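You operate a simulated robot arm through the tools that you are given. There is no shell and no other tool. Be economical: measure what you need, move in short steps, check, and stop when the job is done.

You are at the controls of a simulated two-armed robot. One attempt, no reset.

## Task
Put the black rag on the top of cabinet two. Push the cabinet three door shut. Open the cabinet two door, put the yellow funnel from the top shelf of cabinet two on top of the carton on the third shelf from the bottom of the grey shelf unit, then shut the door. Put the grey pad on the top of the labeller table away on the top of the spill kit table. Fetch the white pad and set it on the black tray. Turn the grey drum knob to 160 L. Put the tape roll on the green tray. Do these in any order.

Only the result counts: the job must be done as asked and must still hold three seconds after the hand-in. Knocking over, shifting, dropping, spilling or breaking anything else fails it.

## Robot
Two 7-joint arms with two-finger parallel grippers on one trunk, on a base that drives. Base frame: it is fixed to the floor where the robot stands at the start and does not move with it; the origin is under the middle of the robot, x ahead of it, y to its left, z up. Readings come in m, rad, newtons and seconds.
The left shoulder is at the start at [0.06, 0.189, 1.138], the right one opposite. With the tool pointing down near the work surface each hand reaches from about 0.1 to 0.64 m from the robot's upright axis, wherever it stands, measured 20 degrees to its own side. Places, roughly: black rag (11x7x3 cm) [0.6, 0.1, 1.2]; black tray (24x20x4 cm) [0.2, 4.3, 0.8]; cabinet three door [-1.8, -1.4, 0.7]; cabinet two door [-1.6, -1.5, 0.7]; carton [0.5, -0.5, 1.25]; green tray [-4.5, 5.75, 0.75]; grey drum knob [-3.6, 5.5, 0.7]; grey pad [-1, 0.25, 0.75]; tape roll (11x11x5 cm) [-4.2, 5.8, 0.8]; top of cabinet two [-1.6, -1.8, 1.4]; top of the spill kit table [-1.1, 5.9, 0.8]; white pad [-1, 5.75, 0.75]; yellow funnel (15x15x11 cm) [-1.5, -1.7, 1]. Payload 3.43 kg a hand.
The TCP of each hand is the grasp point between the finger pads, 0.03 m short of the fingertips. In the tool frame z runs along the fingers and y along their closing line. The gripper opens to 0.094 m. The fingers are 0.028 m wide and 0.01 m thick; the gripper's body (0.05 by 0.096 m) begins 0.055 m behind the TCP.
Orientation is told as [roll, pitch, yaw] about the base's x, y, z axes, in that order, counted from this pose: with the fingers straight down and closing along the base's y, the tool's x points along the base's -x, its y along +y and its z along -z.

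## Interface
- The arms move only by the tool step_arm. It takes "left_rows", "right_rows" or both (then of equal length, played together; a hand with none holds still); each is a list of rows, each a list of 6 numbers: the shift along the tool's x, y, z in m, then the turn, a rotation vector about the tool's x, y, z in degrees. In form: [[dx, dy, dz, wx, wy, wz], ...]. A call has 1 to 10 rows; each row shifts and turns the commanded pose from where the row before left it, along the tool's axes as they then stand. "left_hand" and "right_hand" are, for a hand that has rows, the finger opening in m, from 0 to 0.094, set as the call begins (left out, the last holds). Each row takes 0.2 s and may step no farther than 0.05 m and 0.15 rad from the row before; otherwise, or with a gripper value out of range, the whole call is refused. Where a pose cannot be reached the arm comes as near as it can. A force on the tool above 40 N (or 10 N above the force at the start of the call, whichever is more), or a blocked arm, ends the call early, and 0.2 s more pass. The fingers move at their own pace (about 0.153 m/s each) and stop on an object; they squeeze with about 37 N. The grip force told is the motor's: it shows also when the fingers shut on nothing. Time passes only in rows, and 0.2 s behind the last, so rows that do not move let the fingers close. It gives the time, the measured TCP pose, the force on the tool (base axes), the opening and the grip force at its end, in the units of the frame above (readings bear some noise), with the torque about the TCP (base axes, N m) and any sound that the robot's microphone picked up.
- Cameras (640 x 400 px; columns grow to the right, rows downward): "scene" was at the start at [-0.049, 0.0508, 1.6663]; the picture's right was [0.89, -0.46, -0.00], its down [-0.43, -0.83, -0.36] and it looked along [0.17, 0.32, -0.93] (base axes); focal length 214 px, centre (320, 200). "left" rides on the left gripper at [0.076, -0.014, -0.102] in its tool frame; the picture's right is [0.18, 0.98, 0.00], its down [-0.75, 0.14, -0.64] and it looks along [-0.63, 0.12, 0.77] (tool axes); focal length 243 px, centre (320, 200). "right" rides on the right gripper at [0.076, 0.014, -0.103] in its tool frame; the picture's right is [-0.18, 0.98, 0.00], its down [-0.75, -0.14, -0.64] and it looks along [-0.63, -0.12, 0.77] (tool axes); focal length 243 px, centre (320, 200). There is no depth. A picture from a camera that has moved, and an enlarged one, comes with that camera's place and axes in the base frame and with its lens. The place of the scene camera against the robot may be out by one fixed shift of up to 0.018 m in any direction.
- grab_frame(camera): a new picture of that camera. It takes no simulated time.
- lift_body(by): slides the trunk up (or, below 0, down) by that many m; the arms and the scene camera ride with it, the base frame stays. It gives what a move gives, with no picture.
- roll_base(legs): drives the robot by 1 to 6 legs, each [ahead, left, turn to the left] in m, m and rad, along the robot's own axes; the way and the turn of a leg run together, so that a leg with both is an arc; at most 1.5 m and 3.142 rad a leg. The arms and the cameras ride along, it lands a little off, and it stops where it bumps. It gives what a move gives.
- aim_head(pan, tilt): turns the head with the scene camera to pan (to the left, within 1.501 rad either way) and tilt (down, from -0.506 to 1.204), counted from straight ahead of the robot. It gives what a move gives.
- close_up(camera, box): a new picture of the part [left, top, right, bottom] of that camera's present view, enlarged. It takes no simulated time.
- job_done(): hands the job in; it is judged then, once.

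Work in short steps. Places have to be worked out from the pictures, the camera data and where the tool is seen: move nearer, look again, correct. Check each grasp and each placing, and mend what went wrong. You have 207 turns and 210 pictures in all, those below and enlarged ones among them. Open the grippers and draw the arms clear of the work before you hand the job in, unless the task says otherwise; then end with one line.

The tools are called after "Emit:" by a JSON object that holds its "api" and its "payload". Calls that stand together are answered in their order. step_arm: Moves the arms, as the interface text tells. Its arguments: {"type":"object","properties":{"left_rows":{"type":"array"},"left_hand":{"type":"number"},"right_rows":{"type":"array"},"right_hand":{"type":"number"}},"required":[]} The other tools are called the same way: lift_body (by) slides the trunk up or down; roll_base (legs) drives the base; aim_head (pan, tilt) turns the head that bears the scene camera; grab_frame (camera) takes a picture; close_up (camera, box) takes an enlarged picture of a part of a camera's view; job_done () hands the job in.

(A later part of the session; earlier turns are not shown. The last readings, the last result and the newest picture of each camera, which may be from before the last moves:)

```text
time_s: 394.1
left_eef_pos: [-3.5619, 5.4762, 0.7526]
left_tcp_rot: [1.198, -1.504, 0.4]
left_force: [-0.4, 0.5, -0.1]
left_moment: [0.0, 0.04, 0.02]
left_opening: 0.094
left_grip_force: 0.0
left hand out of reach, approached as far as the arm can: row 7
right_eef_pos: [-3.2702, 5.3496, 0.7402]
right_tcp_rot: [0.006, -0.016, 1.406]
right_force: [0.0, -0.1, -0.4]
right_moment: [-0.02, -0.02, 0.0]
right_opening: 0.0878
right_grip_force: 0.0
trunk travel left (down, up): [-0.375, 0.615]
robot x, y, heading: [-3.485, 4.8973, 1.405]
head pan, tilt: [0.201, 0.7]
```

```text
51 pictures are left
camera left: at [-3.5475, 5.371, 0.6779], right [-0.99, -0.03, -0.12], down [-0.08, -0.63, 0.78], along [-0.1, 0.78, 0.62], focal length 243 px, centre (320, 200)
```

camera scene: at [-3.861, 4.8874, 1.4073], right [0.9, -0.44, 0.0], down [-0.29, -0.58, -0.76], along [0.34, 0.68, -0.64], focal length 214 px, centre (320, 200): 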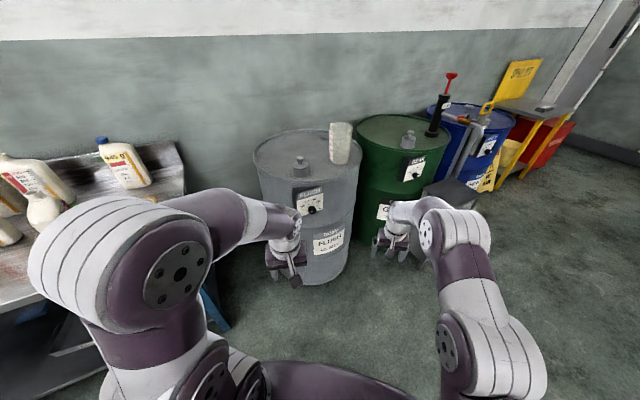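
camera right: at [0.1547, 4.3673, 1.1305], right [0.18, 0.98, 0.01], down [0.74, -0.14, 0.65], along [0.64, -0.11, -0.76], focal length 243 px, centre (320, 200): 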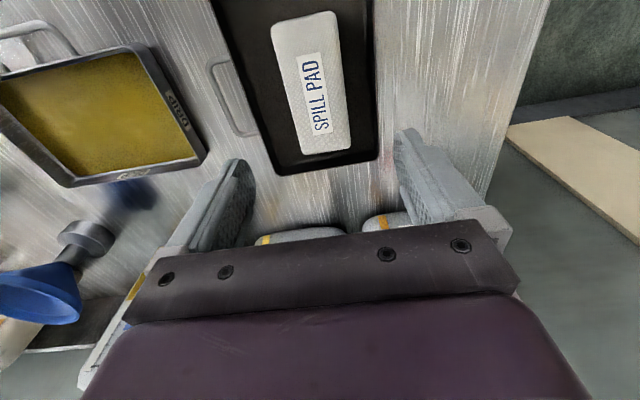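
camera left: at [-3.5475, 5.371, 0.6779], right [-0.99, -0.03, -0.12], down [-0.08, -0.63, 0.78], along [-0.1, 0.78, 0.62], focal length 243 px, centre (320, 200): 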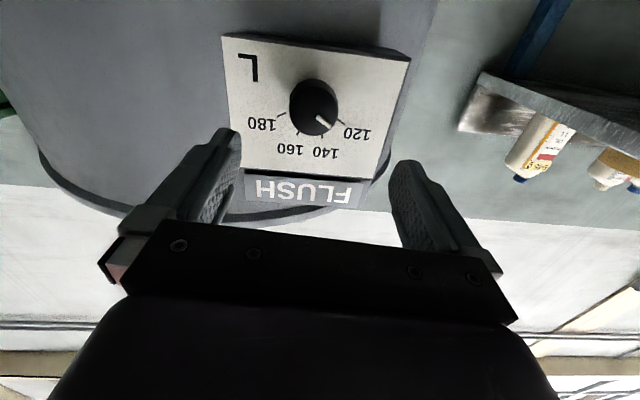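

The hand now faces the dial squarely. I zoom for precise angles.

Emit:
{"api": "close_up", "payload": {"camera": "left", "box": [245, 60, 385, 165]}}

```text
3.81 times, centred on (315, 112) of left
camera zoom: at [-3.5475, 5.371, 0.6779], right [-0.99, -0.03, -0.12], down [-0.08, -0.63, 0.78], along [-0.1, 0.78, 0.62], focal length 924 px, centre (339, 533)
```

zoom: 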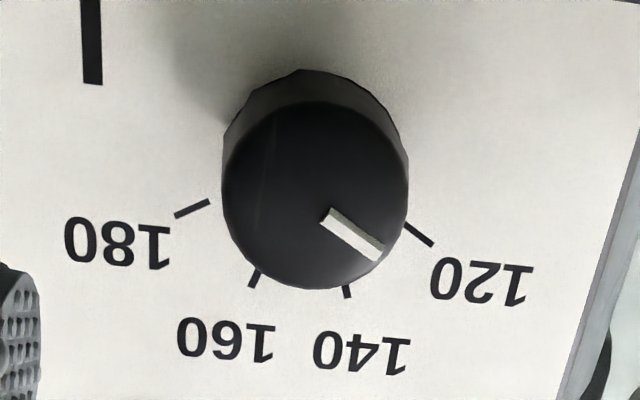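

S≈40° per 20 L: 120 at −60°, 160 at +20°; the pointer is at about −62°, so I need ≈+80° clockwise. I centre on the knob axis, pre-rotate the hand −32°, and move in.

Emit:
{"api": "step_arm", "payload": {"left_rows": [[0, 0, 0, 6.5, 0, 0], [0.0166, -0.008, 0.01, 0, 0, 0], [0, 0, 0, 0, 0, -8], [0, 0, 0, 0, 0, -8], [0, 0, 0, 0, 0, -8], [0, 0, 0, 0, 0, -8], [0, 0, 0, 0, 0, 0]]}}

Emit:
{"api": "grab_frame", "payload": {"camera": "left"}}

```text
time_s: 395.7
left_eef_pos: [-3.4454, 5.5105, 0.8058]
left_tcp_rot: [-1.499, -1.077, 3.009]
left_force: [-0.2, -0.4, -0.2]
left_moment: [0.01, -0.02, 0.0]
left_opening: 0.0941
left_grip_force: 0.2
left hand out of reach, approached as far as the arm can: row 1, 3, 4, 5, 6
right_eef_pos: [-3.2711, 5.3496, 0.7391]
right_tcp_rot: [0.007, -0.016, 1.406]
right_force: [-0.3, 0.6, -0.3]
right_moment: [-0.02, 0.01, 0.02]
right_opening: 0.0879
right_grip_force: 0.1
trunk travel left (down, up): [-0.375, 0.615]
robot x, y, heading: [-3.4873, 4.8955, 1.402]
head pan, tilt: [0.201, 0.7]
```

```text
49 pictures are left
camera left: at [-3.4037, 5.4008, 0.7485], right [-0.78, 0.03, -0.63], down [-0.52, -0.59, 0.62], along [-0.35, 0.81, 0.47], focal length 243 px, centre (320, 200)
```

left: 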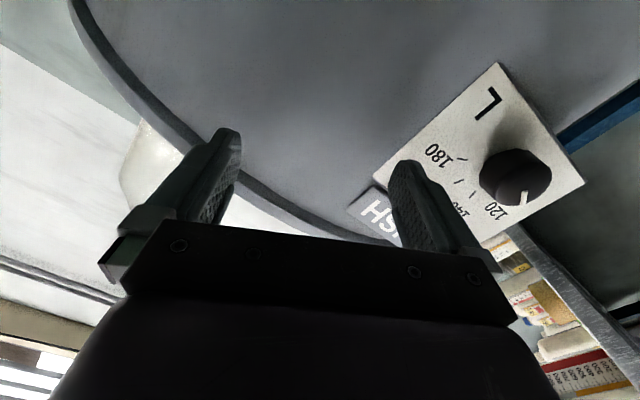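

The wrist can't roll that way there and the hand drifted (no contact). I retreat, roll back, and return to the knob axis; then I'll turn the knob in two +40° strokes.

Emit:
{"api": "step_arm", "payload": {"left_rows": [[0, 0, -0.05, 0, 0, 0], [0, 0, 0, 0, 0, 8], [0, 0, 0, 0, 0, 8], [0, 0, 0, 0, 0, 8], [0, 0, 0, 0, 0, 8], [0.02, 0.04, 0, 0, 0, 0], [0.02, 0.04, 0, 0, 0, 0], [0.02, 0.03, 0, 0, 0, 0], [0, 0, 0, 0, 0, 0]]}}

Emit:
{"api": "grab_frame", "payload": {"camera": "left"}}

```text
time_s: 397.7
left_eef_pos: [-3.5462, 5.4772, 0.7584]
left_tcp_rot: [1.193, -1.509, 0.294]
left_force: [0.0, -0.4, -0.8]
left_moment: [-0.01, -0.02, 0.01]
left_opening: 0.0939
left_grip_force: 0.1
left hand out of reach, approached as far as the arm can: row 1
right_eef_pos: [-3.2709, 5.3493, 0.7404]
right_tcp_rot: [0.005, -0.015, 1.405]
right_force: [0.5, -0.8, 0.0]
right_moment: [0.01, 0.02, -0.02]
right_opening: 0.0881
right_grip_force: 0.0
trunk travel left (down, up): [-0.375, 0.615]
robot x, y, heading: [-3.4837, 4.8923, 1.403]
head pan, tilt: [0.201, 0.7]
```

```text
48 pictures are left
camera left: at [-3.5456, 5.3709, 0.6842], right [-0.99, 0.08, -0.13], down [-0.15, -0.61, 0.78], along [-0.02, 0.79, 0.62], focal length 243 px, centre (320, 200)
```

left: 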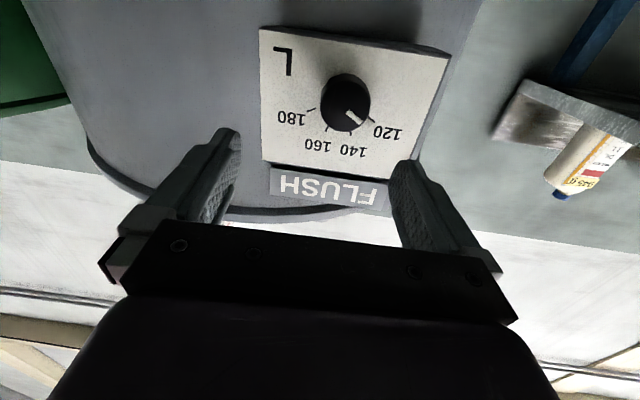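

Back in line. I correct 2.5 cm down and 1.3 cm sideways, then move in over the knob.

Emit:
{"api": "step_arm", "payload": {"left_rows": [[0.0254, 0.0135, 0, 0, 0, 0], [0, 0, 0.02, 0, 0, 0], [0, 0, 0.015, 0, 0, 0], [0, 0, 0, 0, 0, 0]]}}

Emit:
{"api": "grab_frame", "payload": {"camera": "left"}}

```text
time_s: 398.7
left_eef_pos: [-3.5514, 5.4952, 0.7395]
left_tcp_rot: [1.184, -1.507, 0.31]
left_force: [0.8, 0.7, 0.1]
left_moment: [-0.01, -0.01, 0.02]
left_opening: 0.0943
left_grip_force: 0.3
left hand out of reach, approached as far as the arm can: row 1, 2
right_eef_pos: [-3.2712, 5.3516, 0.7407]
right_tcp_rot: [0.006, -0.017, 1.406]
right_force: [-0.6, 0.1, 0.3]
right_moment: [0.0, 0.01, 0.03]
right_opening: 0.0879
right_grip_force: 0.0
trunk travel left (down, up): [-0.375, 0.615]
robot x, y, heading: [-3.4827, 4.8926, 1.408]
head pan, tilt: [0.201, 0.7]
```

```text
47 pictures are left
camera left: at [-3.5486, 5.3887, 0.6654], right [-0.99, 0.07, -0.13], down [-0.14, -0.61, 0.78], along [-0.02, 0.79, 0.62], focal length 243 px, centre (320, 200)
```

left: 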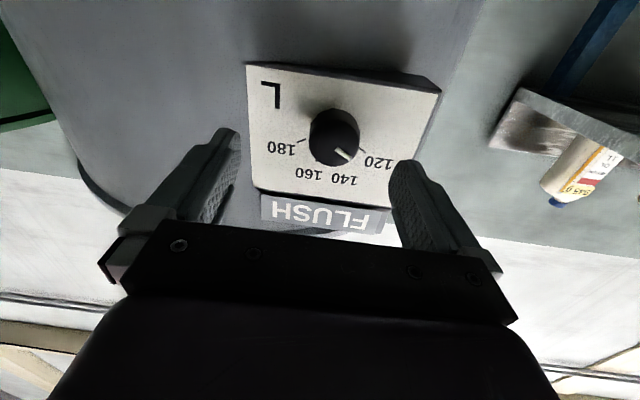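

The arm is at its reach limit here, so I use the trunk and base for the last correction.

Emit:
{"api": "lift_body", "payload": {"by": -0.009}}

Emit:
{"api": "roll_base", "payload": {"legs": [[0.03, 0.011, 0]]}}

Emit:
{"api": "grab_frame", "payload": {"camera": "left"}}

```text
time_s: 399.2
left_eef_pos: [-3.5509, 5.4952, 0.7302]
left_tcp_rot: [1.186, -1.507, 0.308]
left_force: [-0.5, 0.4, -0.1]
left_moment: [0.0, -0.02, 0.01]
left_opening: 0.094
left_grip_force: 0.0
right_eef_pos: [-3.271, 5.3487, 0.7304]
right_tcp_rot: [0.005, -0.014, 1.406]
right_force: [-0.4, 0.1, 0.8]
right_moment: [-0.02, -0.01, -0.01]
right_opening: 0.0883
right_grip_force: 0.1
trunk travel left (down, up): [-0.366, 0.624]
robot x, y, heading: [-3.4808, 4.8928, 1.399]
head pan, tilt: [0.201, 0.7]
```

```text
time_s: 400.1
left_eef_pos: [-3.5569, 5.529, 0.7305]
left_tcp_rot: [1.164, -1.507, 0.33]
left_force: [0.4, 0.4, -0.1]
left_moment: [0.01, 0.02, -0.01]
left_opening: 0.0939
left_grip_force: 0.0
right_eef_pos: [-3.2777, 5.3821, 0.7296]
right_tcp_rot: [0.004, -0.016, 1.405]
right_force: [-0.4, 0.5, -0.1]
right_moment: [0.0, -0.01, 0.0]
right_opening: 0.088
right_grip_force: 0.2
trunk travel left (down, up): [-0.366, 0.624]
robot x, y, heading: [-3.4882, 4.9317, 1.404]
head pan, tilt: [0.201, 0.7]
```

```text
46 pictures are left
camera left: at [-3.5545, 5.421, 0.6559], right [-0.99, 0.07, -0.13], down [-0.14, -0.61, 0.78], along [-0.02, 0.79, 0.62], focal length 243 px, centre (320, 200)
```

left: 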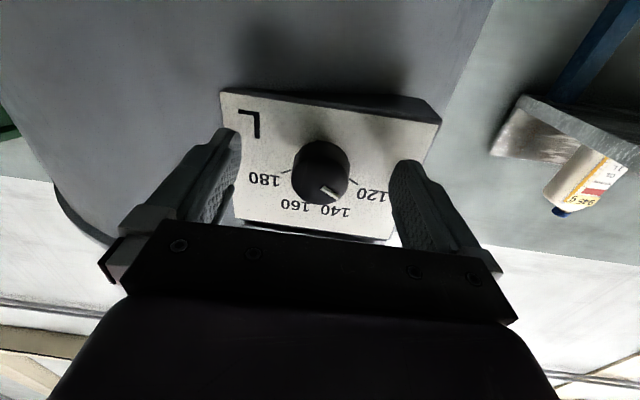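

Fingers straddle the knob. I close, then rotate clockwise 40°.

Emit:
{"api": "step_arm", "payload": {"left_rows": [[0, 0, 0, 0, 0, 0], [0, 0, 0, 0, 0, 0], [0, 0, 0, 0, 0, 0]], "left_hand": 0.0}}

Emit:
{"api": "step_arm", "payload": {"left_rows": [[0, 0, 0, 0, 0, 8], [0, 0, 0, 0, 0, 8], [0, 0, 0, 0, 0, 8], [0, 0, 0, 0, 0, 8], [0, 0, 0, 0, 0, 8], [0, 0, 0, 0, 0, 0]]}}

Emit:
{"api": "grab_frame", "payload": {"camera": "left"}}

```text
time_s: 400.9
left_eef_pos: [-3.5581, 5.5266, 0.7312]
left_tcp_rot: [1.193, -1.507, 0.301]
left_force: [-9.1, -0.9, 3.6]
left_moment: [0.23, 0.12, 1.24]
left_opening: 0.0371
left_grip_force: 44.7
right_eef_pos: [-3.2777, 5.382, 0.7312]
right_tcp_rot: [0.003, -0.014, 1.406]
right_force: [0.2, 0.1, 0.1]
right_moment: [-0.01, -0.01, 0.04]
right_opening: 0.0879
right_grip_force: 0.0
trunk travel left (down, up): [-0.366, 0.624]
robot x, y, heading: [-3.4916, 4.9268, 1.404]
head pan, tilt: [0.201, 0.7]
```

```text
time_s: 402.3
left_eef_pos: [-3.5602, 5.5262, 0.7323]
left_tcp_rot: [1.542, -0.817, -0.053]
left_force: [-32.4, 5.0, 11.7]
left_moment: [0.59, -0.11, 1.71]
left_opening: 0.0366
left_grip_force: 44.9
right_eef_pos: [-3.2779, 5.3819, 0.7318]
right_tcp_rot: [0.003, -0.019, 1.405]
right_force: [-0.4, -0.8, -0.2]
right_moment: [0.05, 0.0, 0.01]
right_opening: 0.088
right_grip_force: 0.2
trunk travel left (down, up): [-0.366, 0.624]
robot x, y, heading: [-3.4924, 4.9282, 1.402]
head pan, tilt: [0.201, 0.7]
```

```text
45 pictures are left
camera left: at [-3.6093, 5.4246, 0.6692], right [-0.84, 0.07, 0.54], down [0.37, -0.66, 0.66], along [0.4, 0.75, 0.53], focal length 243 px, centre (320, 200)
```

left: 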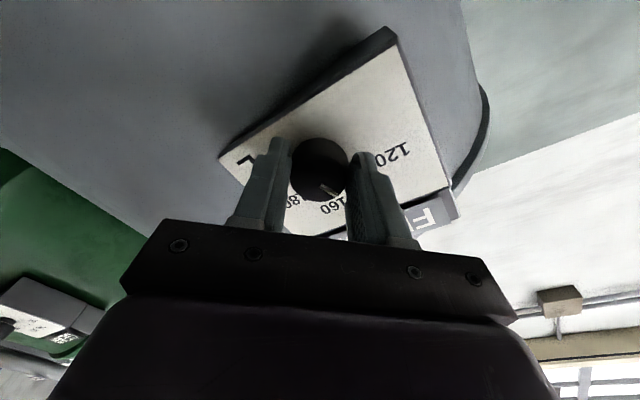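

The knob turns with the hand. I relieve the side load slightly and continue 32° more, then check.

Emit:
{"api": "step_arm", "payload": {"left_rows": [[0.002, 0.002, 0, 0, 0, 8], [0.001, 0, 0, 0, 0, 8], [0.001, 0, 0, 0, 0, 8], [0, 0, 0, 0, 0, 8], [0, 0, 0, 0, 0, 0]]}}

Emit:
{"api": "close_up", "payload": {"camera": "left", "box": [200, 80, 440, 240]}}

```text
time_s: 403.5
left_eef_pos: [-3.5571, 5.5181, 0.7365]
left_tcp_rot: [1.545, -0.254, -0.073]
left_force: [-4.2, 34.9, 7.5]
left_moment: [0.7, 0.01, -0.13]
left_opening: 0.0355
left_grip_force: 45.4
left hand out of reach, approached as far as the arm can: row 1, 2, 3
right_eef_pos: [-3.2769, 5.3837, 0.7298]
right_tcp_rot: [0.004, -0.012, 1.404]
right_force: [-0.4, -0.1, 0.0]
right_moment: [0.04, 0.02, -0.01]
right_opening: 0.0878
right_grip_force: 0.1
trunk travel left (down, up): [-0.366, 0.624]
robot x, y, heading: [-3.4898, 4.9256, 1.403]
head pan, tilt: [0.201, 0.7]
```

```text
2.50 times, centred on (320, 160) of left
camera zoom: at [-3.6366, 5.4185, 0.7054], right [-0.42, 0.06, 0.91], down [0.64, -0.69, 0.34], along [0.64, 0.73, 0.25], focal length 606 px, centre (320, 300)
```

zoom: 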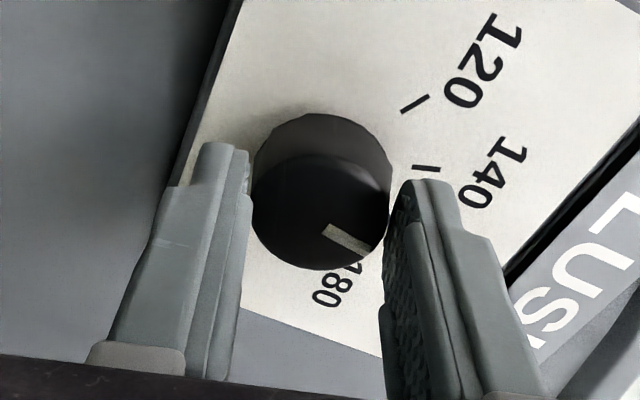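

Using the tick geometry, the pointer is at about +7…9° and the 160 mark at about +20°. I rotate 13° more and re-check.

Emit:
{"api": "step_arm", "payload": {"left_rows": [[0, 0, 0.003, 0, 0, 6.5], [0, 0, 0.002, 0, 0, 6.5], [0, 0, 0, 0, 0, 0]]}}

Emit:
{"api": "close_up", "payload": {"camera": "left", "box": [200, 80, 440, 240]}}

```text
time_s: 404.3
left_eef_pos: [-3.5584, 5.5178, 0.7355]
left_tcp_rot: [1.543, -0.023, -0.075]
left_force: [3.3, -13.7, 2.2]
left_moment: [0.69, 0.01, -0.06]
left_opening: 0.0354
left_grip_force: 44.6
right_eef_pos: [-3.2763, 5.3803, 0.7315]
right_tcp_rot: [0.003, -0.017, 1.404]
right_force: [0.6, 1.7, -0.6]
right_moment: [-0.01, -0.03, 0.0]
right_opening: 0.088
right_grip_force: 0.0
trunk travel left (down, up): [-0.366, 0.624]
robot x, y, heading: [-3.4931, 4.9287, 1.402]
head pan, tilt: [0.201, 0.7]
```

```text
2.50 times, centred on (320, 160) of left
camera zoom: at [-3.642, 5.4191, 0.7226], right [-0.21, 0.04, 0.98], down [0.7, -0.69, 0.18], along [0.68, 0.72, 0.11], focal length 606 px, centre (320, 300)
```

zoom: 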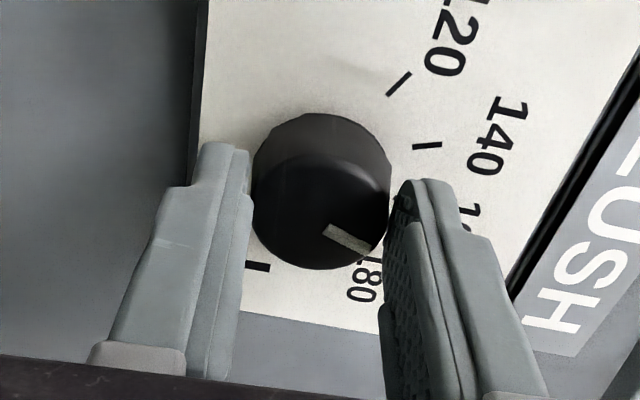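

Pointer at ≈18°, and the 160 mark at ≈18.4° by tick extrapolation. I release and back out, then verify.

Emit:
{"api": "step_arm", "payload": {"left_rows": [[0, 0, 0, 0, 0, 0], [0, 0, 0, 0, 0, 0]], "left_hand": 0.094}}

Emit:
{"api": "roll_base", "payload": {"legs": [[-0.12, 0, 0]]}}

Emit:
{"api": "grab_frame", "payload": {"camera": "left"}}

```text
time_s: 404.9
left_eef_pos: [-3.5602, 5.5191, 0.7359]
left_tcp_rot: [1.545, -0.029, -0.073]
left_force: [0.1, -0.6, -0.3]
left_moment: [-0.01, 0.02, -0.01]
left_opening: 0.0938
left_grip_force: 0.1
right_eef_pos: [-3.2763, 5.3827, 0.7315]
right_tcp_rot: [0.004, -0.017, 1.405]
right_force: [-0.9, 0.2, -0.1]
right_moment: [0.02, 0.0, -0.02]
right_opening: 0.0879
right_grip_force: 0.0
trunk travel left (down, up): [-0.366, 0.624]
robot x, y, heading: [-3.4931, 4.9319, 1.404]
head pan, tilt: [0.201, 0.7]
```

```text
time_s: 406.1
left_eef_pos: [-3.5794, 5.4009, 0.7379]
left_tcp_rot: [1.546, -0.028, -0.076]
left_force: [0.6, 0.0, 1.0]
left_moment: [0.0, 0.0, -0.03]
left_opening: 0.0941
left_grip_force: 0.1
right_eef_pos: [-3.2958, 5.2617, 0.7316]
right_tcp_rot: [0.006, -0.017, 1.403]
right_force: [0.1, -0.4, 0.6]
right_moment: [0.01, -0.05, 0.02]
right_opening: 0.0877
right_grip_force: 0.0
trunk travel left (down, up): [-0.366, 0.624]
robot x, y, heading: [-3.5105, 4.809, 1.406]
head pan, tilt: [0.201, 0.7]
```

```text
42 pictures are left
camera left: at [-3.6624, 5.3022, 0.7236], right [-0.21, 0.04, 0.98], down [0.7, -0.69, 0.18], along [0.68, 0.72, 0.12], focal length 243 px, centre (320, 200)
```

left: 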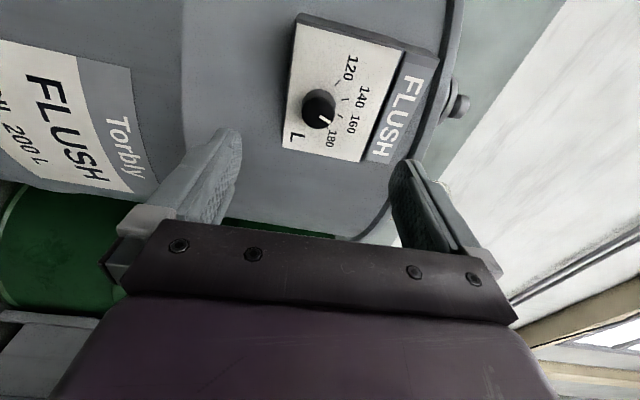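

Emit:
{"api": "close_up", "payload": {"camera": "left", "box": [280, 40, 400, 160]}}

```text
3.33 times, centred on (340, 100) of left
camera zoom: at [-3.6624, 5.3022, 0.7236], right [-0.21, 0.04, 0.98], down [0.7, -0.69, 0.18], along [0.68, 0.72, 0.12], focal length 809 px, centre (253, 533)
```

zoom: 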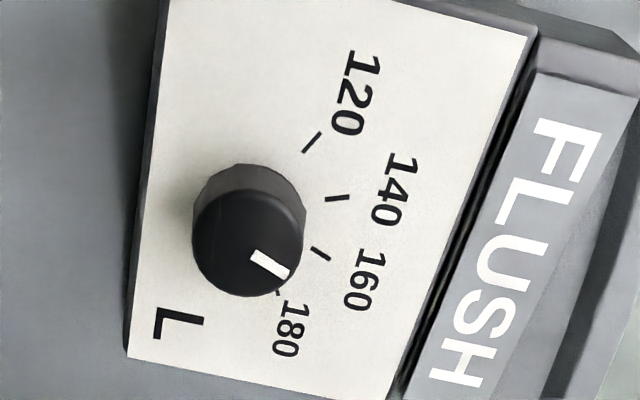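

The pointer is parallel with the 160 tick – done. Now the tape roll: I raise the trunk (arms well above the bottles) and drive left in front of that table.

Emit:
{"api": "lift_body", "payload": {"by": 0.4}}

Emit:
{"api": "lift_body", "payload": {"by": 0.2}}

Emit:
{"api": "roll_base", "payload": {"legs": [[-0.1, 0, 0], [0, 0, 0.165], [0, 0.83, 0], [0.25, 0, 0]]}}

Emit:
{"api": "aim_head", "payload": {"pan": 0.0, "tilt": 0.8}}

Emit:
{"api": "grab_frame", "payload": {"camera": "scene"}}

```text
time_s: 410.0
left_eef_pos: [-3.5795, 5.4015, 1.1374]
left_tcp_rot: [1.546, -0.028, -0.074]
left_force: [0.2, 0.4, 0.0]
left_moment: [-0.02, -0.01, -0.01]
left_opening: 0.0941
left_grip_force: 0.1
right_eef_pos: [-3.2965, 5.2628, 1.1315]
right_tcp_rot: [0.005, -0.014, 1.404]
right_force: [-0.3, 0.0, -0.7]
right_moment: [0.0, 0.02, -0.01]
right_opening: 0.0881
right_grip_force: 0.1
trunk travel left (down, up): [-0.766, 0.224]
robot x, y, heading: [-3.5098, 4.8104, 1.401]
head pan, tilt: [0.201, 0.7]
```

```text
time_s: 412.1
left_eef_pos: [-3.5794, 5.4008, 1.3365]
left_tcp_rot: [1.547, -0.028, -0.075]
left_force: [-0.4, -0.2, 0.4]
left_moment: [0.01, -0.03, 0.0]
left_opening: 0.094
left_grip_force: 0.1
right_eef_pos: [-3.2959, 5.2637, 1.3309]
right_tcp_rot: [0.004, -0.017, 1.403]
right_force: [0.7, -0.4, 0.0]
right_moment: [-0.02, 0.04, 0.0]
right_opening: 0.0881
right_grip_force: 0.0
trunk travel left (down, up): [-0.966, 0.024]
robot x, y, heading: [-3.5128, 4.8077, 1.402]
head pan, tilt: [0.201, 0.7]
```

```text
time_s: 419.3
left_eef_pos: [-4.5102, 5.5379, 1.3385]
left_tcp_rot: [1.548, -0.027, 0.091]
left_force: [-0.1, 0.0, 0.3]
left_moment: [0.02, 0.0, -0.01]
left_opening: 0.094
left_grip_force: 0.0
right_eef_pos: [-4.208, 5.4499, 1.3323]
right_tcp_rot: [0.005, -0.017, 1.568]
right_force: [0.6, -1.5, 0.1]
right_moment: [-0.02, 0.0, -0.02]
right_opening: 0.0881
right_grip_force: 0.1
trunk travel left (down, up): [-0.966, 0.024]
robot x, y, heading: [-4.3443, 4.966, 1.57]
head pan, tilt: [0.201, 0.7]
```

```text
time_s: 420.1
left_eef_pos: [-4.5098, 5.5418, 1.3371]
left_tcp_rot: [1.547, -0.028, 0.091]
left_force: [-0.3, 0.7, 0.7]
left_moment: [0.01, -0.01, 0.01]
left_opening: 0.0942
left_grip_force: 0.0
right_eef_pos: [-4.2073, 5.452, 1.332]
right_tcp_rot: [0.005, -0.015, 1.57]
right_force: [-0.3, 0.1, 0.1]
right_moment: [-0.02, -0.02, -0.02]
right_opening: 0.088
right_grip_force: 0.1
trunk travel left (down, up): [-0.966, 0.024]
robot x, y, heading: [-4.3466, 4.9672, 1.565]
head pan, tilt: [0.0, 0.799]
```

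```text
40 pictures are left
camera scene: at [-4.3589, 4.9904, 1.85], right [1.0, 0.0, 0.0], down [0.0, -0.72, -0.7], along [0.0, 0.7, -0.72], focal length 214 px, centre (320, 200)
```

scene: 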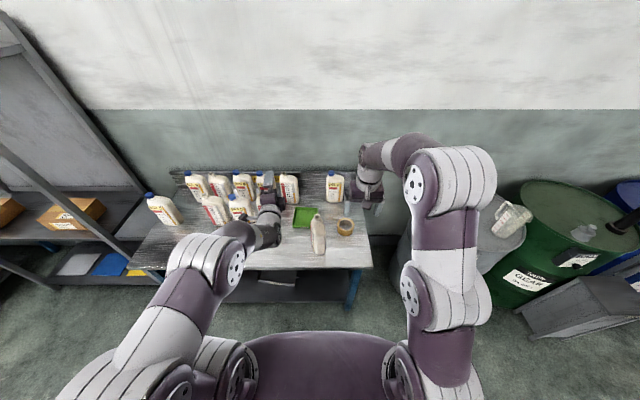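

Emit:
{"api": "close_up", "payload": {"camera": "scene", "box": [230, 160, 390, 280]}}

```text
3.33 times, centred on (310, 220) of scene
camera zoom: at [-4.3589, 4.9904, 1.85], right [1.0, 0.0, 0.0], down [0.0, -0.72, -0.7], along [0.0, 0.7, -0.72], focal length 715 px, centre (353, 133)
```

zoom: 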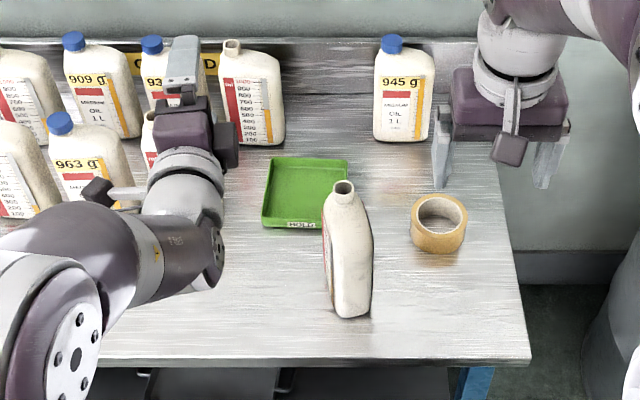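

Tape centre ≈[−4.206, 5.777], green tray x −4.52…−4.37, y 5.785…5.953, with an open bottle at [−4.365, 5.645] in front. I'll pinch the tape's near wall with the right hand (closing along y). I yaw the right hand and drive in.

Emit:
{"api": "step_arm", "payload": {"right_rows": [[0, 0, 0, 0, 0, -8.5], [0, 0, 0, 0, 0, -8.5], [0, 0, 0, 0, 0, -8.5], [0, 0, 0, 0, 0, -8.5], [0, 0, 0, 0, 0, -8.5], [0, 0, 0, 0, 0, -8.5], [0, 0, 0, 0, 0, -8.5], [0, 0, 0, 0, 0, -8.5], [0, 0, 0, 0, 0, -8.5], [0, 0, 0, 0, 0, -8.5]], "right_hand": 0.06}}

Emit:
{"api": "roll_base", "payload": {"legs": [[0, 0.1, 0], [0.2, 0, 0]]}}

Emit:
{"api": "step_arm", "payload": {"right_rows": [[0, 0, 0.045, 0, 0, 0], [0, 0, 0.045, 0, 0, 0], [0, 0, 0.045, 0, 0, 0], [0, 0, 0.045, 0, 0, 0], [0, 0, 0, 0, 0, 0]]}}

Emit:
{"api": "grab_frame", "payload": {"camera": "right"}}

```text
time_s: 422.3
left_eef_pos: [-4.5082, 5.542, 1.3364]
left_tcp_rot: [1.545, -0.028, 0.091]
left_force: [-0.2, 0.4, 0.0]
left_moment: [-0.02, -0.01, -0.02]
left_opening: 0.0942
left_grip_force: 0.0
right_eef_pos: [-4.2067, 5.4506, 1.3312]
right_tcp_rot: [-0.016, -0.005, 3.056]
right_force: [0.7, 0.5, -0.3]
right_moment: [0.0, -0.02, -0.01]
right_opening: 0.0599
right_grip_force: 0.1
trunk travel left (down, up): [-0.966, 0.024]
robot x, y, heading: [-4.3458, 4.9668, 1.565]
head pan, tilt: [0.0, 0.799]
```

```text
time_s: 424.6
left_eef_pos: [-4.6049, 5.7447, 1.3388]
left_tcp_rot: [1.549, -0.028, 0.09]
left_force: [0.5, 0.5, 0.2]
left_moment: [0.03, 0.01, 0.01]
left_opening: 0.094
left_grip_force: 0.0
right_eef_pos: [-4.3033, 5.6534, 1.3334]
right_tcp_rot: [-0.018, -0.008, 3.05]
right_force: [0.3, -0.4, 0.2]
right_moment: [0.04, 0.02, -0.02]
right_opening: 0.0599
right_grip_force: 0.1
trunk travel left (down, up): [-0.966, 0.024]
robot x, y, heading: [-4.4446, 5.174, 1.563]
head pan, tilt: [0.0, 0.799]
```

```text
time_s: 425.8
left_eef_pos: [-4.6062, 5.7474, 1.3379]
left_tcp_rot: [1.547, -0.028, 0.088]
left_force: [-0.7, -0.2, -0.1]
left_moment: [0.02, 0.06, 0.0]
left_opening: 0.0939
left_grip_force: 0.0
right_eef_pos: [-4.3049, 5.6567, 1.1521]
right_tcp_rot: [-0.018, -0.009, 3.048]
right_force: [-0.1, -0.2, 0.3]
right_moment: [0.02, -0.01, 0.0]
right_opening: 0.0599
right_grip_force: 0.1
trunk travel left (down, up): [-0.966, 0.024]
robot x, y, heading: [-4.4436, 5.1736, 1.562]
head pan, tilt: [0.0, 0.799]
```

```text
38 pictures are left
camera right: at [-4.2295, 5.6337, 1.2541], right [-0.27, -0.96, -0.02], down [-0.73, 0.2, 0.65], along [-0.62, 0.19, -0.76], focal length 243 px, centre (320, 200)
```

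right: 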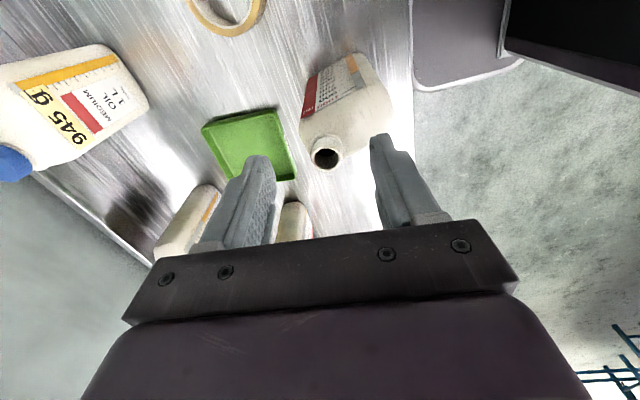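

I move over the tape at this height and look.

Emit:
{"api": "step_arm", "payload": {"right_rows": [[0.03, -0.028, 0, 0, 0, 0], [0.03, -0.028, 0, 0, 0, 0], [0.03, -0.028, 0, 0, 0, 0], [0, 0, 0.045, 0, 0, 0], [0, 0, 0, 0, 0, 0]]}}

Emit:
{"api": "grab_frame", "payload": {"camera": "right"}}

```text
time_s: 427.0
left_eef_pos: [-4.6057, 5.7479, 1.3376]
left_tcp_rot: [1.546, -0.028, 0.088]
left_force: [-0.1, 0.4, -0.5]
left_moment: [0.0, 0.03, -0.01]
left_opening: 0.0939
left_grip_force: 0.1
right_eef_pos: [-4.2078, 5.7349, 1.1091]
right_tcp_rot: [-0.015, -0.005, 3.048]
right_force: [-0.1, -0.1, 0.8]
right_moment: [0.01, 0.01, 0.01]
right_opening: 0.0602
right_grip_force: 0.1
trunk travel left (down, up): [-0.966, 0.024]
robot x, y, heading: [-4.4426, 5.1706, 1.563]
head pan, tilt: [0.0, 0.799]
```

```text
37 pictures are left
camera right: at [-4.1322, 5.7122, 1.2106], right [-0.27, -0.96, -0.01], down [-0.73, 0.2, 0.65], along [-0.62, 0.19, -0.76], focal length 243 px, centre (320, 200)
```

right: 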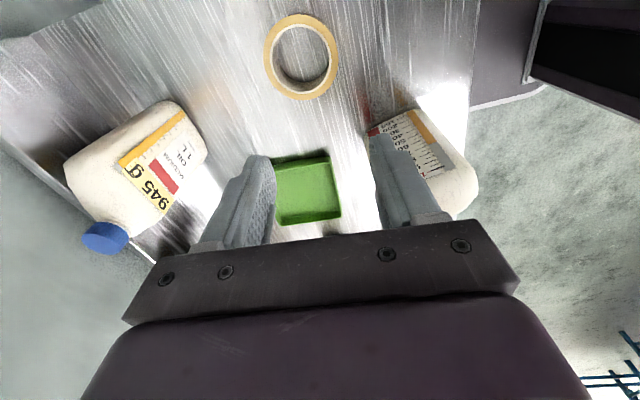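

Wrist-camera: tape centre ≈[−4.188, 5.759], tray centre ≈[−4.444, 5.838]. I shift to the near wall and descend to z≈0.95.

Emit:
{"api": "step_arm", "payload": {"right_rows": [[0.0217, 0.018, 0, 0, 0, 0], [0, 0, 0.045, 0, 0, 0], [0, 0, 0.045, 0, 0, 0], [0, 0, 0.045, 0, 0, 0], [0, 0, 0.02, 0, 0, 0], [0, 0, 0, 0, 0, 0]]}}

Emit:
{"api": "grab_frame", "payload": {"camera": "right"}}

```text
time_s: 428.4
left_eef_pos: [-4.6061, 5.7475, 1.3373]
left_tcp_rot: [1.545, -0.028, 0.087]
left_force: [0.2, -0.1, 0.2]
left_moment: [0.01, 0.0, 0.02]
left_opening: 0.0943
left_grip_force: 0.2
right_eef_pos: [-4.188, 5.7195, 0.9516]
right_tcp_rot: [-0.015, -0.007, 3.049]
right_force: [-0.1, -0.3, -0.2]
right_moment: [0.03, -0.03, 0.02]
right_opening: 0.0598
right_grip_force: 0.1
trunk travel left (down, up): [-0.966, 0.024]
robot x, y, heading: [-4.4415, 5.1716, 1.565]
head pan, tilt: [0.0, 0.799]
```

```text
36 pictures are left
camera right: at [-4.1123, 5.6974, 1.0529], right [-0.27, -0.96, -0.01], down [-0.73, 0.2, 0.65], along [-0.62, 0.19, -0.76], focal length 243 px, centre (320, 200)
```

right: 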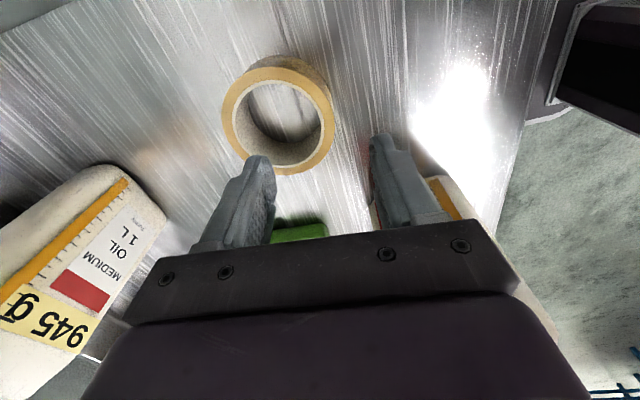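

The tape wall (~1.2 cm) is right under the TCP. I descend to grip about 2.5 cm of it and close.

Emit:
{"api": "step_arm", "payload": {"right_rows": [[0, 0, 0.04, 0, 0, 0], [0, 0, 0.035, 0, 0, 0], [0, 0, 0.02, 0, 0, 0], [0, 0, 0.012, 0, 0, 0], [0, 0, 0.006, 0, 0, 0], [0, 0, 0, 0, 0, 0]]}}

Emit:
{"api": "step_arm", "payload": {"right_rows": [[0, 0, 0, 0, 0, 0], [0, 0, 0, 0, 0, 0], [0, 0, 0, 0, 0, 0]], "right_hand": 0.0}}

Emit:
{"api": "grab_frame", "payload": {"camera": "right"}}

```text
time_s: 429.8
left_eef_pos: [-4.6059, 5.7475, 1.3372]
left_tcp_rot: [1.546, -0.028, 0.086]
left_force: [-0.1, 0.1, -0.4]
left_moment: [-0.03, -0.02, 0.0]
left_opening: 0.0942
left_grip_force: 0.0
right_eef_pos: [-4.1894, 5.7147, 0.8446]
right_tcp_rot: [-0.015, -0.005, 3.048]
right_force: [0.4, 0.2, -0.5]
right_moment: [0.02, -0.01, -0.01]
right_opening: 0.0598
right_grip_force: 0.1
right hand out of reach, approached as far as the arm can: row 4
trunk travel left (down, up): [-0.966, 0.024]
robot x, y, heading: [-4.4427, 5.1769, 1.567]
head pan, tilt: [0.0, 0.799]
```

```text
time_s: 430.6
left_eef_pos: [-4.6059, 5.7478, 1.3371]
left_tcp_rot: [1.547, -0.027, 0.089]
left_force: [0.6, 0.7, 0.6]
left_moment: [0.01, 0.02, -0.02]
left_opening: 0.094
left_grip_force: 0.1
right_eef_pos: [-4.1903, 5.7134, 0.8445]
right_tcp_rot: [-0.016, -0.005, 3.049]
right_force: [-0.8, 0.8, 1.7]
right_moment: [-0.1, -0.01, 0.01]
right_opening: 0.0156
right_grip_force: 37.2
trunk travel left (down, up): [-0.966, 0.024]
robot x, y, heading: [-4.4431, 5.175, 1.562]
head pan, tilt: [0.0, 0.799]
```

```text
35 pictures are left
camera right: at [-4.1143, 5.6915, 0.9468], right [-0.27, -0.96, -0.01], down [-0.73, 0.2, 0.65], along [-0.62, 0.19, -0.76], focal length 243 px, centre (320, 200)
```

right: 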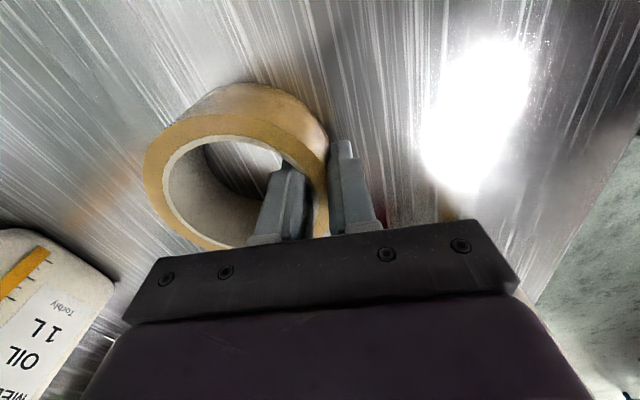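

Tape gripped by its wall. I lift it high above the bottle and slide the base left so it comes over the tray.

Emit:
{"api": "step_arm", "payload": {"right_rows": [[0, 0, -0.045, 0, 0, 0], [0, 0, -0.045, 0, 0, 0], [0, 0, -0.045, 0, 0, 0], [0, 0, -0.045, 0, 0, 0], [0, 0, -0.045, 0, 0, 0], [0, 0, -0.045, 0, 0, 0], [0, 0, 0, 0, 0, 0]]}}

Emit:
{"api": "roll_base", "payload": {"legs": [[0, 0.25, 0], [0.03, 0, 0]]}}

Emit:
{"api": "grab_frame", "payload": {"camera": "right"}}

Emit:
{"api": "grab_frame", "payload": {"camera": "scene"}}

```text
time_s: 432.2
left_eef_pos: [-4.6048, 5.7496, 1.3375]
left_tcp_rot: [1.545, -0.027, 0.087]
left_force: [0.0, 0.1, -0.5]
left_moment: [0.02, -0.01, 0.0]
left_opening: 0.094
left_grip_force: 0.1
right_eef_pos: [-4.1908, 5.7092, 1.1144]
right_tcp_rot: [-0.014, -0.008, 3.048]
right_force: [-0.2, -0.2, -0.9]
right_moment: [-0.06, 0.01, 0.03]
right_opening: 0.0155
right_grip_force: 36.7
trunk travel left (down, up): [-0.966, 0.024]
robot x, y, heading: [-4.4416, 5.1758, 1.563]
head pan, tilt: [0.0, 0.799]
```

```text
time_s: 434.5
left_eef_pos: [-4.8511, 5.7729, 1.3409]
left_tcp_rot: [1.554, -0.028, 0.086]
left_force: [-0.2, -1.3, -0.1]
left_moment: [-0.05, -0.02, 0.01]
left_opening: 0.0941
left_grip_force: 0.1
right_eef_pos: [-4.4352, 5.7346, 1.1174]
right_tcp_rot: [-0.02, -0.006, 3.047]
right_force: [0.1, -1.0, -2.0]
right_moment: [-0.02, 0.02, -0.01]
right_opening: 0.0153
right_grip_force: 37.2
trunk travel left (down, up): [-0.966, 0.024]
robot x, y, heading: [-4.6906, 5.2047, 1.561]
head pan, tilt: [0.0, 0.799]
```

```text
34 pictures are left
camera right: at [-4.3598, 5.7103, 1.2198], right [-0.28, -0.96, -0.02], down [-0.73, 0.2, 0.65], along [-0.62, 0.19, -0.76], focal length 243 px, centre (320, 200)
```

right: 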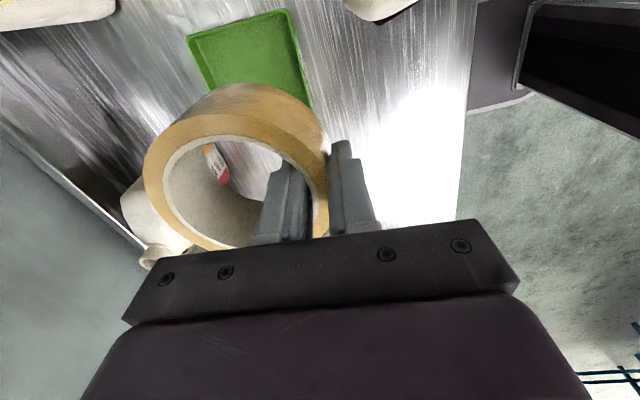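

```text
33 pictures are left
camera scene: at [-4.7033, 5.2169, 1.8502], right [1.0, -0.01, 0.0], down [-0.01, -0.71, -0.7], along [0.01, 0.7, -0.71], focal length 214 px, centre (320, 200)
```

scene: 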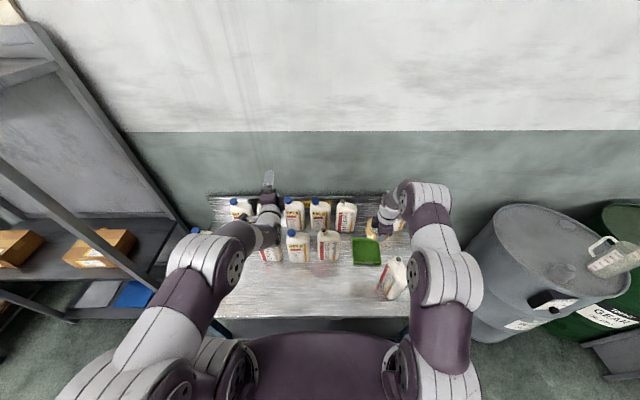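

Tray (wrist view): x −4.50…−4.357, y 5.769…5.92. The tape centre is at y≈5.786, so I move 5.5 cm in +y, then lower part-way and check.

Emit:
{"api": "step_arm", "payload": {"right_rows": [[-0.005, -0.028, 0, 0, 0, 0], [0, -0.028, 0, 0, 0, 0], [0, 0, 0.045, 0, 0, 0], [0, 0, 0.045, 0, 0, 0], [0, 0, 0.045, 0, 0, 0], [0, 0, 0, 0, 0, 0]]}}

Emit:
{"api": "grab_frame", "payload": {"camera": "right"}}

Emit:
{"api": "close_up", "payload": {"camera": "scene", "box": [300, 180, 460, 320]}}

```text
time_s: 435.9
left_eef_pos: [-4.8523, 5.7804, 1.3374]
left_tcp_rot: [1.547, -0.027, 0.087]
left_force: [0.2, -0.9, -0.5]
left_moment: [0.02, -0.04, 0.02]
left_opening: 0.0941
left_grip_force: 0.1
right_eef_pos: [-4.4373, 5.7991, 0.98]
right_tcp_rot: [-0.015, -0.007, 3.046]
right_force: [0.0, 0.0, -2.2]
right_moment: [-0.09, 0.0, 0.0]
right_opening: 0.0156
right_grip_force: 37.1
trunk travel left (down, up): [-0.966, 0.024]
robot x, y, heading: [-4.6894, 5.2056, 1.56]
head pan, tilt: [0.0, 0.799]
```

```text
32 pictures are left
camera right: at [-4.3612, 5.776, 1.0831], right [-0.28, -0.96, -0.01], down [-0.73, 0.2, 0.65], along [-0.62, 0.19, -0.76], focal length 243 px, centre (320, 200)
```

right: 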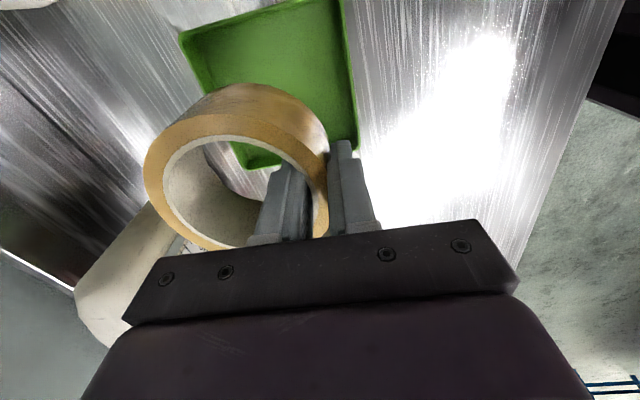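

```text
2.86 times, centred on (380, 250) of scene
camera zoom: at [-4.705, 5.2282, 1.85], right [1.0, -0.01, 0.0], down [-0.01, -0.72, -0.7], along [0.01, 0.7, -0.72], focal length 613 px, centre (149, 57)
```

zoom: 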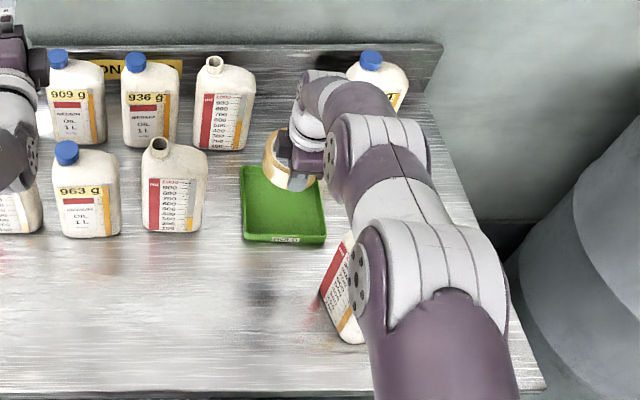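

Tape centre [−4.436, 5.851] over the tray centre [−4.436, 5.846]. I lower it into the tray.

Emit:
{"api": "step_arm", "payload": {"right_rows": [[0, 0, 0.04, 0, 0, 0], [0, 0, 0.04, 0, 0, 0], [0, 0, 0.025, 0, 0, 0], [0, 0, 0.01, 0, 0, 0], [0, 0, 0, 0, 0, 0]]}}

Emit:
{"api": "grab_frame", "payload": {"camera": "right"}}

```text
time_s: 437.1
left_eef_pos: [-4.8519, 5.7802, 1.3374]
left_tcp_rot: [1.545, -0.027, 0.085]
left_force: [0.5, -0.3, 0.3]
left_moment: [-0.03, 0.01, 0.01]
left_opening: 0.094
left_grip_force: 0.2
right_eef_pos: [-4.4414, 5.7674, 0.8839]
right_tcp_rot: [-0.015, -0.008, 3.046]
right_force: [-0.9, 0.1, -2.3]
right_moment: [-0.04, 0.03, -0.01]
right_opening: 0.0155
right_grip_force: 37.1
right hand out of reach, approached as far as the arm can: row 2, 3, 4
trunk travel left (down, up): [-0.966, 0.024]
robot x, y, heading: [-4.6878, 5.2067, 1.561]
head pan, tilt: [0.0, 0.799]
```

```text
30 pictures are left
camera right: at [-4.3658, 5.745, 0.9864], right [-0.28, -0.96, -0.01], down [-0.73, 0.2, 0.65], along [-0.62, 0.19, -0.76], focal length 243 px, centre (320, 200)
```

right: 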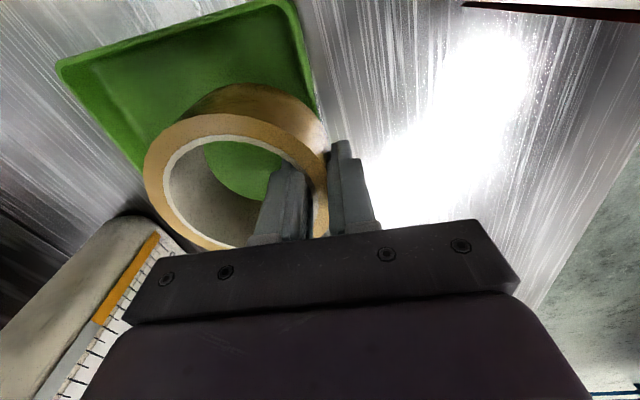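

The arm can't reach that low with the trunk up. I raise back to z≈0.98 over the tray and lower the trunk instead.

Emit:
{"api": "step_arm", "payload": {"right_rows": [[0, 0, -0.04, 0, 0, 0], [0, 0, -0.04, 0, 0, 0], [-0.003, -0.032, -0.016, 0, 0, 0], [0, 0, 0, 0, 0, 0]]}}

Emit:
{"api": "lift_body", "payload": {"by": -0.09}}

Emit:
{"api": "grab_frame", "payload": {"camera": "right"}}

Emit:
{"api": "close_up", "payload": {"camera": "scene", "box": [300, 180, 460, 320]}}

```text
time_s: 438.1
left_eef_pos: [-4.8515, 5.7816, 1.3364]
left_tcp_rot: [1.547, -0.027, 0.086]
left_force: [1.3, 0.4, -0.5]
left_moment: [-0.01, 0.01, 0.02]
left_opening: 0.094
left_grip_force: 0.0
right_eef_pos: [-4.4408, 5.7978, 0.979]
right_tcp_rot: [-0.014, -0.009, 3.046]
right_force: [0.7, 0.2, -1.8]
right_moment: [-0.1, -0.01, 0.0]
right_opening: 0.0156
right_grip_force: 36.7
trunk travel left (down, up): [-0.966, 0.024]
robot x, y, heading: [-4.6947, 5.2052, 1.561]
head pan, tilt: [0.0, 0.799]
```

```text
time_s: 439.3
left_eef_pos: [-4.8522, 5.7803, 1.2473]
left_tcp_rot: [1.547, -0.028, 0.084]
left_force: [-0.3, 0.7, -0.5]
left_moment: [0.01, 0.0, 0.01]
left_opening: 0.094
left_grip_force: 0.0
right_eef_pos: [-4.4407, 5.7985, 0.8878]
right_tcp_rot: [-0.016, -0.006, 3.045]
right_force: [-0.1, -0.3, -1.2]
right_moment: [-0.05, 0.02, 0.02]
right_opening: 0.0154
right_grip_force: 37.0
trunk travel left (down, up): [-0.876, 0.114]
robot x, y, heading: [-4.6916, 5.2053, 1.559]
head pan, tilt: [0.0, 0.799]
```

```text
29 pictures are left
camera right: at [-4.3651, 5.7754, 0.9911], right [-0.28, -0.96, -0.01], down [-0.73, 0.2, 0.65], along [-0.62, 0.19, -0.76], focal length 243 px, centre (320, 200)
```

right: 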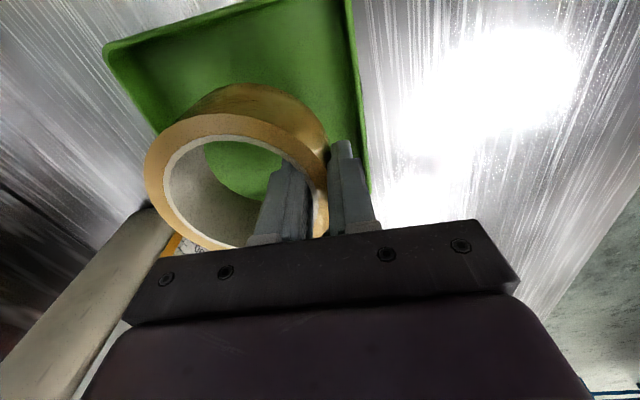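

```text
2.86 times, centred on (380, 250) of scene
camera zoom: at [-4.705, 5.228, 1.7601], right [1.0, -0.01, 0.0], down [-0.01, -0.72, -0.7], along [0.01, 0.7, -0.72], focal length 613 px, centre (149, 57)
```

zoom: 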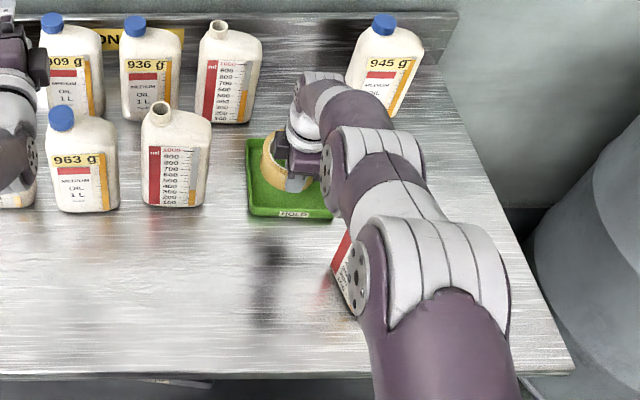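

Clear so far. I lower the trunk further in small steps.

Emit:
{"api": "lift_body", "payload": {"by": -0.022}}

Emit:
{"api": "lift_body", "payload": {"by": -0.008}}

Emit:
{"api": "lift_body", "payload": {"by": -0.005}}

Emit:
{"api": "grab_frame", "payload": {"camera": "right"}}

```text
time_s: 440.0
left_eef_pos: [-4.8523, 5.7804, 1.2235]
left_tcp_rot: [1.547, -0.026, 0.084]
left_force: [0.5, -0.8, 1.0]
left_moment: [0.0, -0.02, -0.02]
left_opening: 0.094
left_grip_force: 0.1
right_eef_pos: [-4.4409, 5.7977, 0.8675]
right_tcp_rot: [-0.015, -0.008, 3.045]
right_force: [-0.2, 0.1, -1.2]
right_moment: [-0.08, 0.02, 0.01]
right_opening: 0.0156
right_grip_force: 37.1
trunk travel left (down, up): [-0.854, 0.136]
robot x, y, heading: [-4.6948, 5.2082, 1.557]
head pan, tilt: [0.0, 0.799]
```

```text
time_s: 440.6
left_eef_pos: [-4.8522, 5.7802, 1.2187]
left_tcp_rot: [1.548, -0.027, 0.087]
left_force: [-0.2, -0.1, 0.7]
left_moment: [0.02, 0.01, 0.02]
left_opening: 0.0942
left_grip_force: 0.1
right_eef_pos: [-4.4402, 5.7987, 0.8586]
right_tcp_rot: [-0.015, -0.007, 3.046]
right_force: [-0.6, -0.2, -1.7]
right_moment: [-0.09, 0.01, -0.02]
right_opening: 0.0155
right_grip_force: 37.1
trunk travel left (down, up): [-0.846, 0.144]
robot x, y, heading: [-4.694, 5.2052, 1.568]
head pan, tilt: [0.0, 0.799]
```

```text
time_s: 441.1
left_eef_pos: [-4.8516, 5.7817, 1.2118]
left_tcp_rot: [1.546, -0.028, 0.086]
left_force: [-0.4, 0.2, -0.6]
left_moment: [-0.01, 0.03, 0.02]
left_opening: 0.0935
left_grip_force: 0.1
right_eef_pos: [-4.4406, 5.7982, 0.8534]
right_tcp_rot: [-0.016, -0.006, 3.044]
right_force: [0.0, -0.3, -1.5]
right_moment: [-0.11, 0.0, 0.01]
right_opening: 0.0155
right_grip_force: 37.1
trunk travel left (down, up): [-0.841, 0.149]
robot x, y, heading: [-4.6933, 5.205, 1.561]
head pan, tilt: [0.0, 0.799]
```

```text
27 pictures are left
camera right: at [-4.3651, 5.7756, 0.9558], right [-0.28, -0.96, -0.01], down [-0.73, 0.2, 0.65], along [-0.62, 0.19, -0.76], focal length 243 px, centre (320, 200)
```

right: 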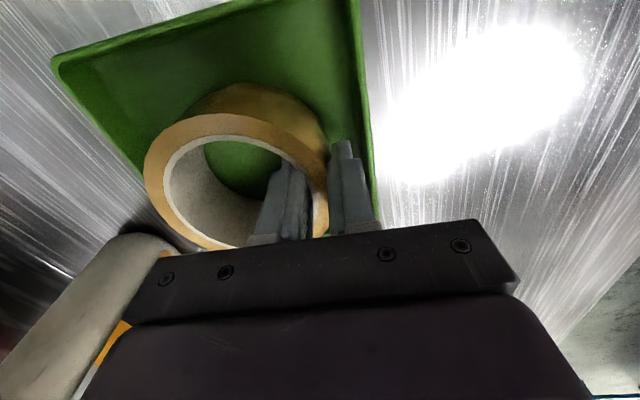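

Emit:
{"api": "lift_body", "payload": {"by": -0.004}}

Emit:
{"api": "lift_body", "payload": {"by": -0.004}}

Emit:
{"api": "lift_body", "payload": {"by": -0.004}}

```text
time_s: 441.7
left_eef_pos: [-4.8528, 5.7807, 1.2077]
left_tcp_rot: [1.547, -0.028, 0.086]
left_force: [0.5, 0.5, -0.9]
left_moment: [-0.03, 0.0, 0.0]
left_opening: 0.0939
left_grip_force: 0.0
right_eef_pos: [-4.4407, 5.798, 0.8504]
right_tcp_rot: [-0.017, -0.007, 3.046]
right_force: [-0.3, -1.0, -1.8]
right_moment: [-0.1, -0.01, 0.01]
right_opening: 0.0156
right_grip_force: 36.9
trunk travel left (down, up): [-0.837, 0.153]
robot x, y, heading: [-4.6848, 5.2056, 1.565]
head pan, tilt: [0.0, 0.799]
```

```text
time_s: 442.2
left_eef_pos: [-4.8539, 5.7784, 1.2057]
left_tcp_rot: [1.548, -0.028, 0.086]
left_force: [-0.2, -0.3, -0.8]
left_moment: [-0.01, 0.0, 0.0]
left_opening: 0.0941
left_grip_force: 0.1
right_eef_pos: [-4.4411, 5.7988, 0.8484]
right_tcp_rot: [-0.022, -0.005, 3.044]
right_force: [2.7, -1.2, 18.4]
right_moment: [-0.27, -0.21, -0.01]
right_opening: 0.0156
right_grip_force: 36.5
trunk travel left (down, up): [-0.833, 0.157]
robot x, y, heading: [-4.6904, 5.2085, 1.564]
head pan, tilt: [0.0, 0.799]
```

```text
time_s: 442.7
left_eef_pos: [-4.8522, 5.7798, 1.2004]
left_tcp_rot: [1.548, -0.029, 0.086]
left_force: [0.2, 0.4, 1.3]
left_moment: [0.02, 0.02, 0.02]
left_opening: 0.0939
left_grip_force: 0.1
right_eef_pos: [-4.4401, 5.7984, 0.8438]
right_tcp_rot: [-0.02, -0.005, 3.046]
right_force: [3.8, 4.6, 24.8]
right_moment: [-0.13, -0.2, -0.06]
right_opening: 0.0161
right_grip_force: 37.0
trunk travel left (down, up): [-0.829, 0.161]
robot x, y, heading: [-4.6906, 5.2063, 1.561]
head pan, tilt: [0.0, 0.799]
```

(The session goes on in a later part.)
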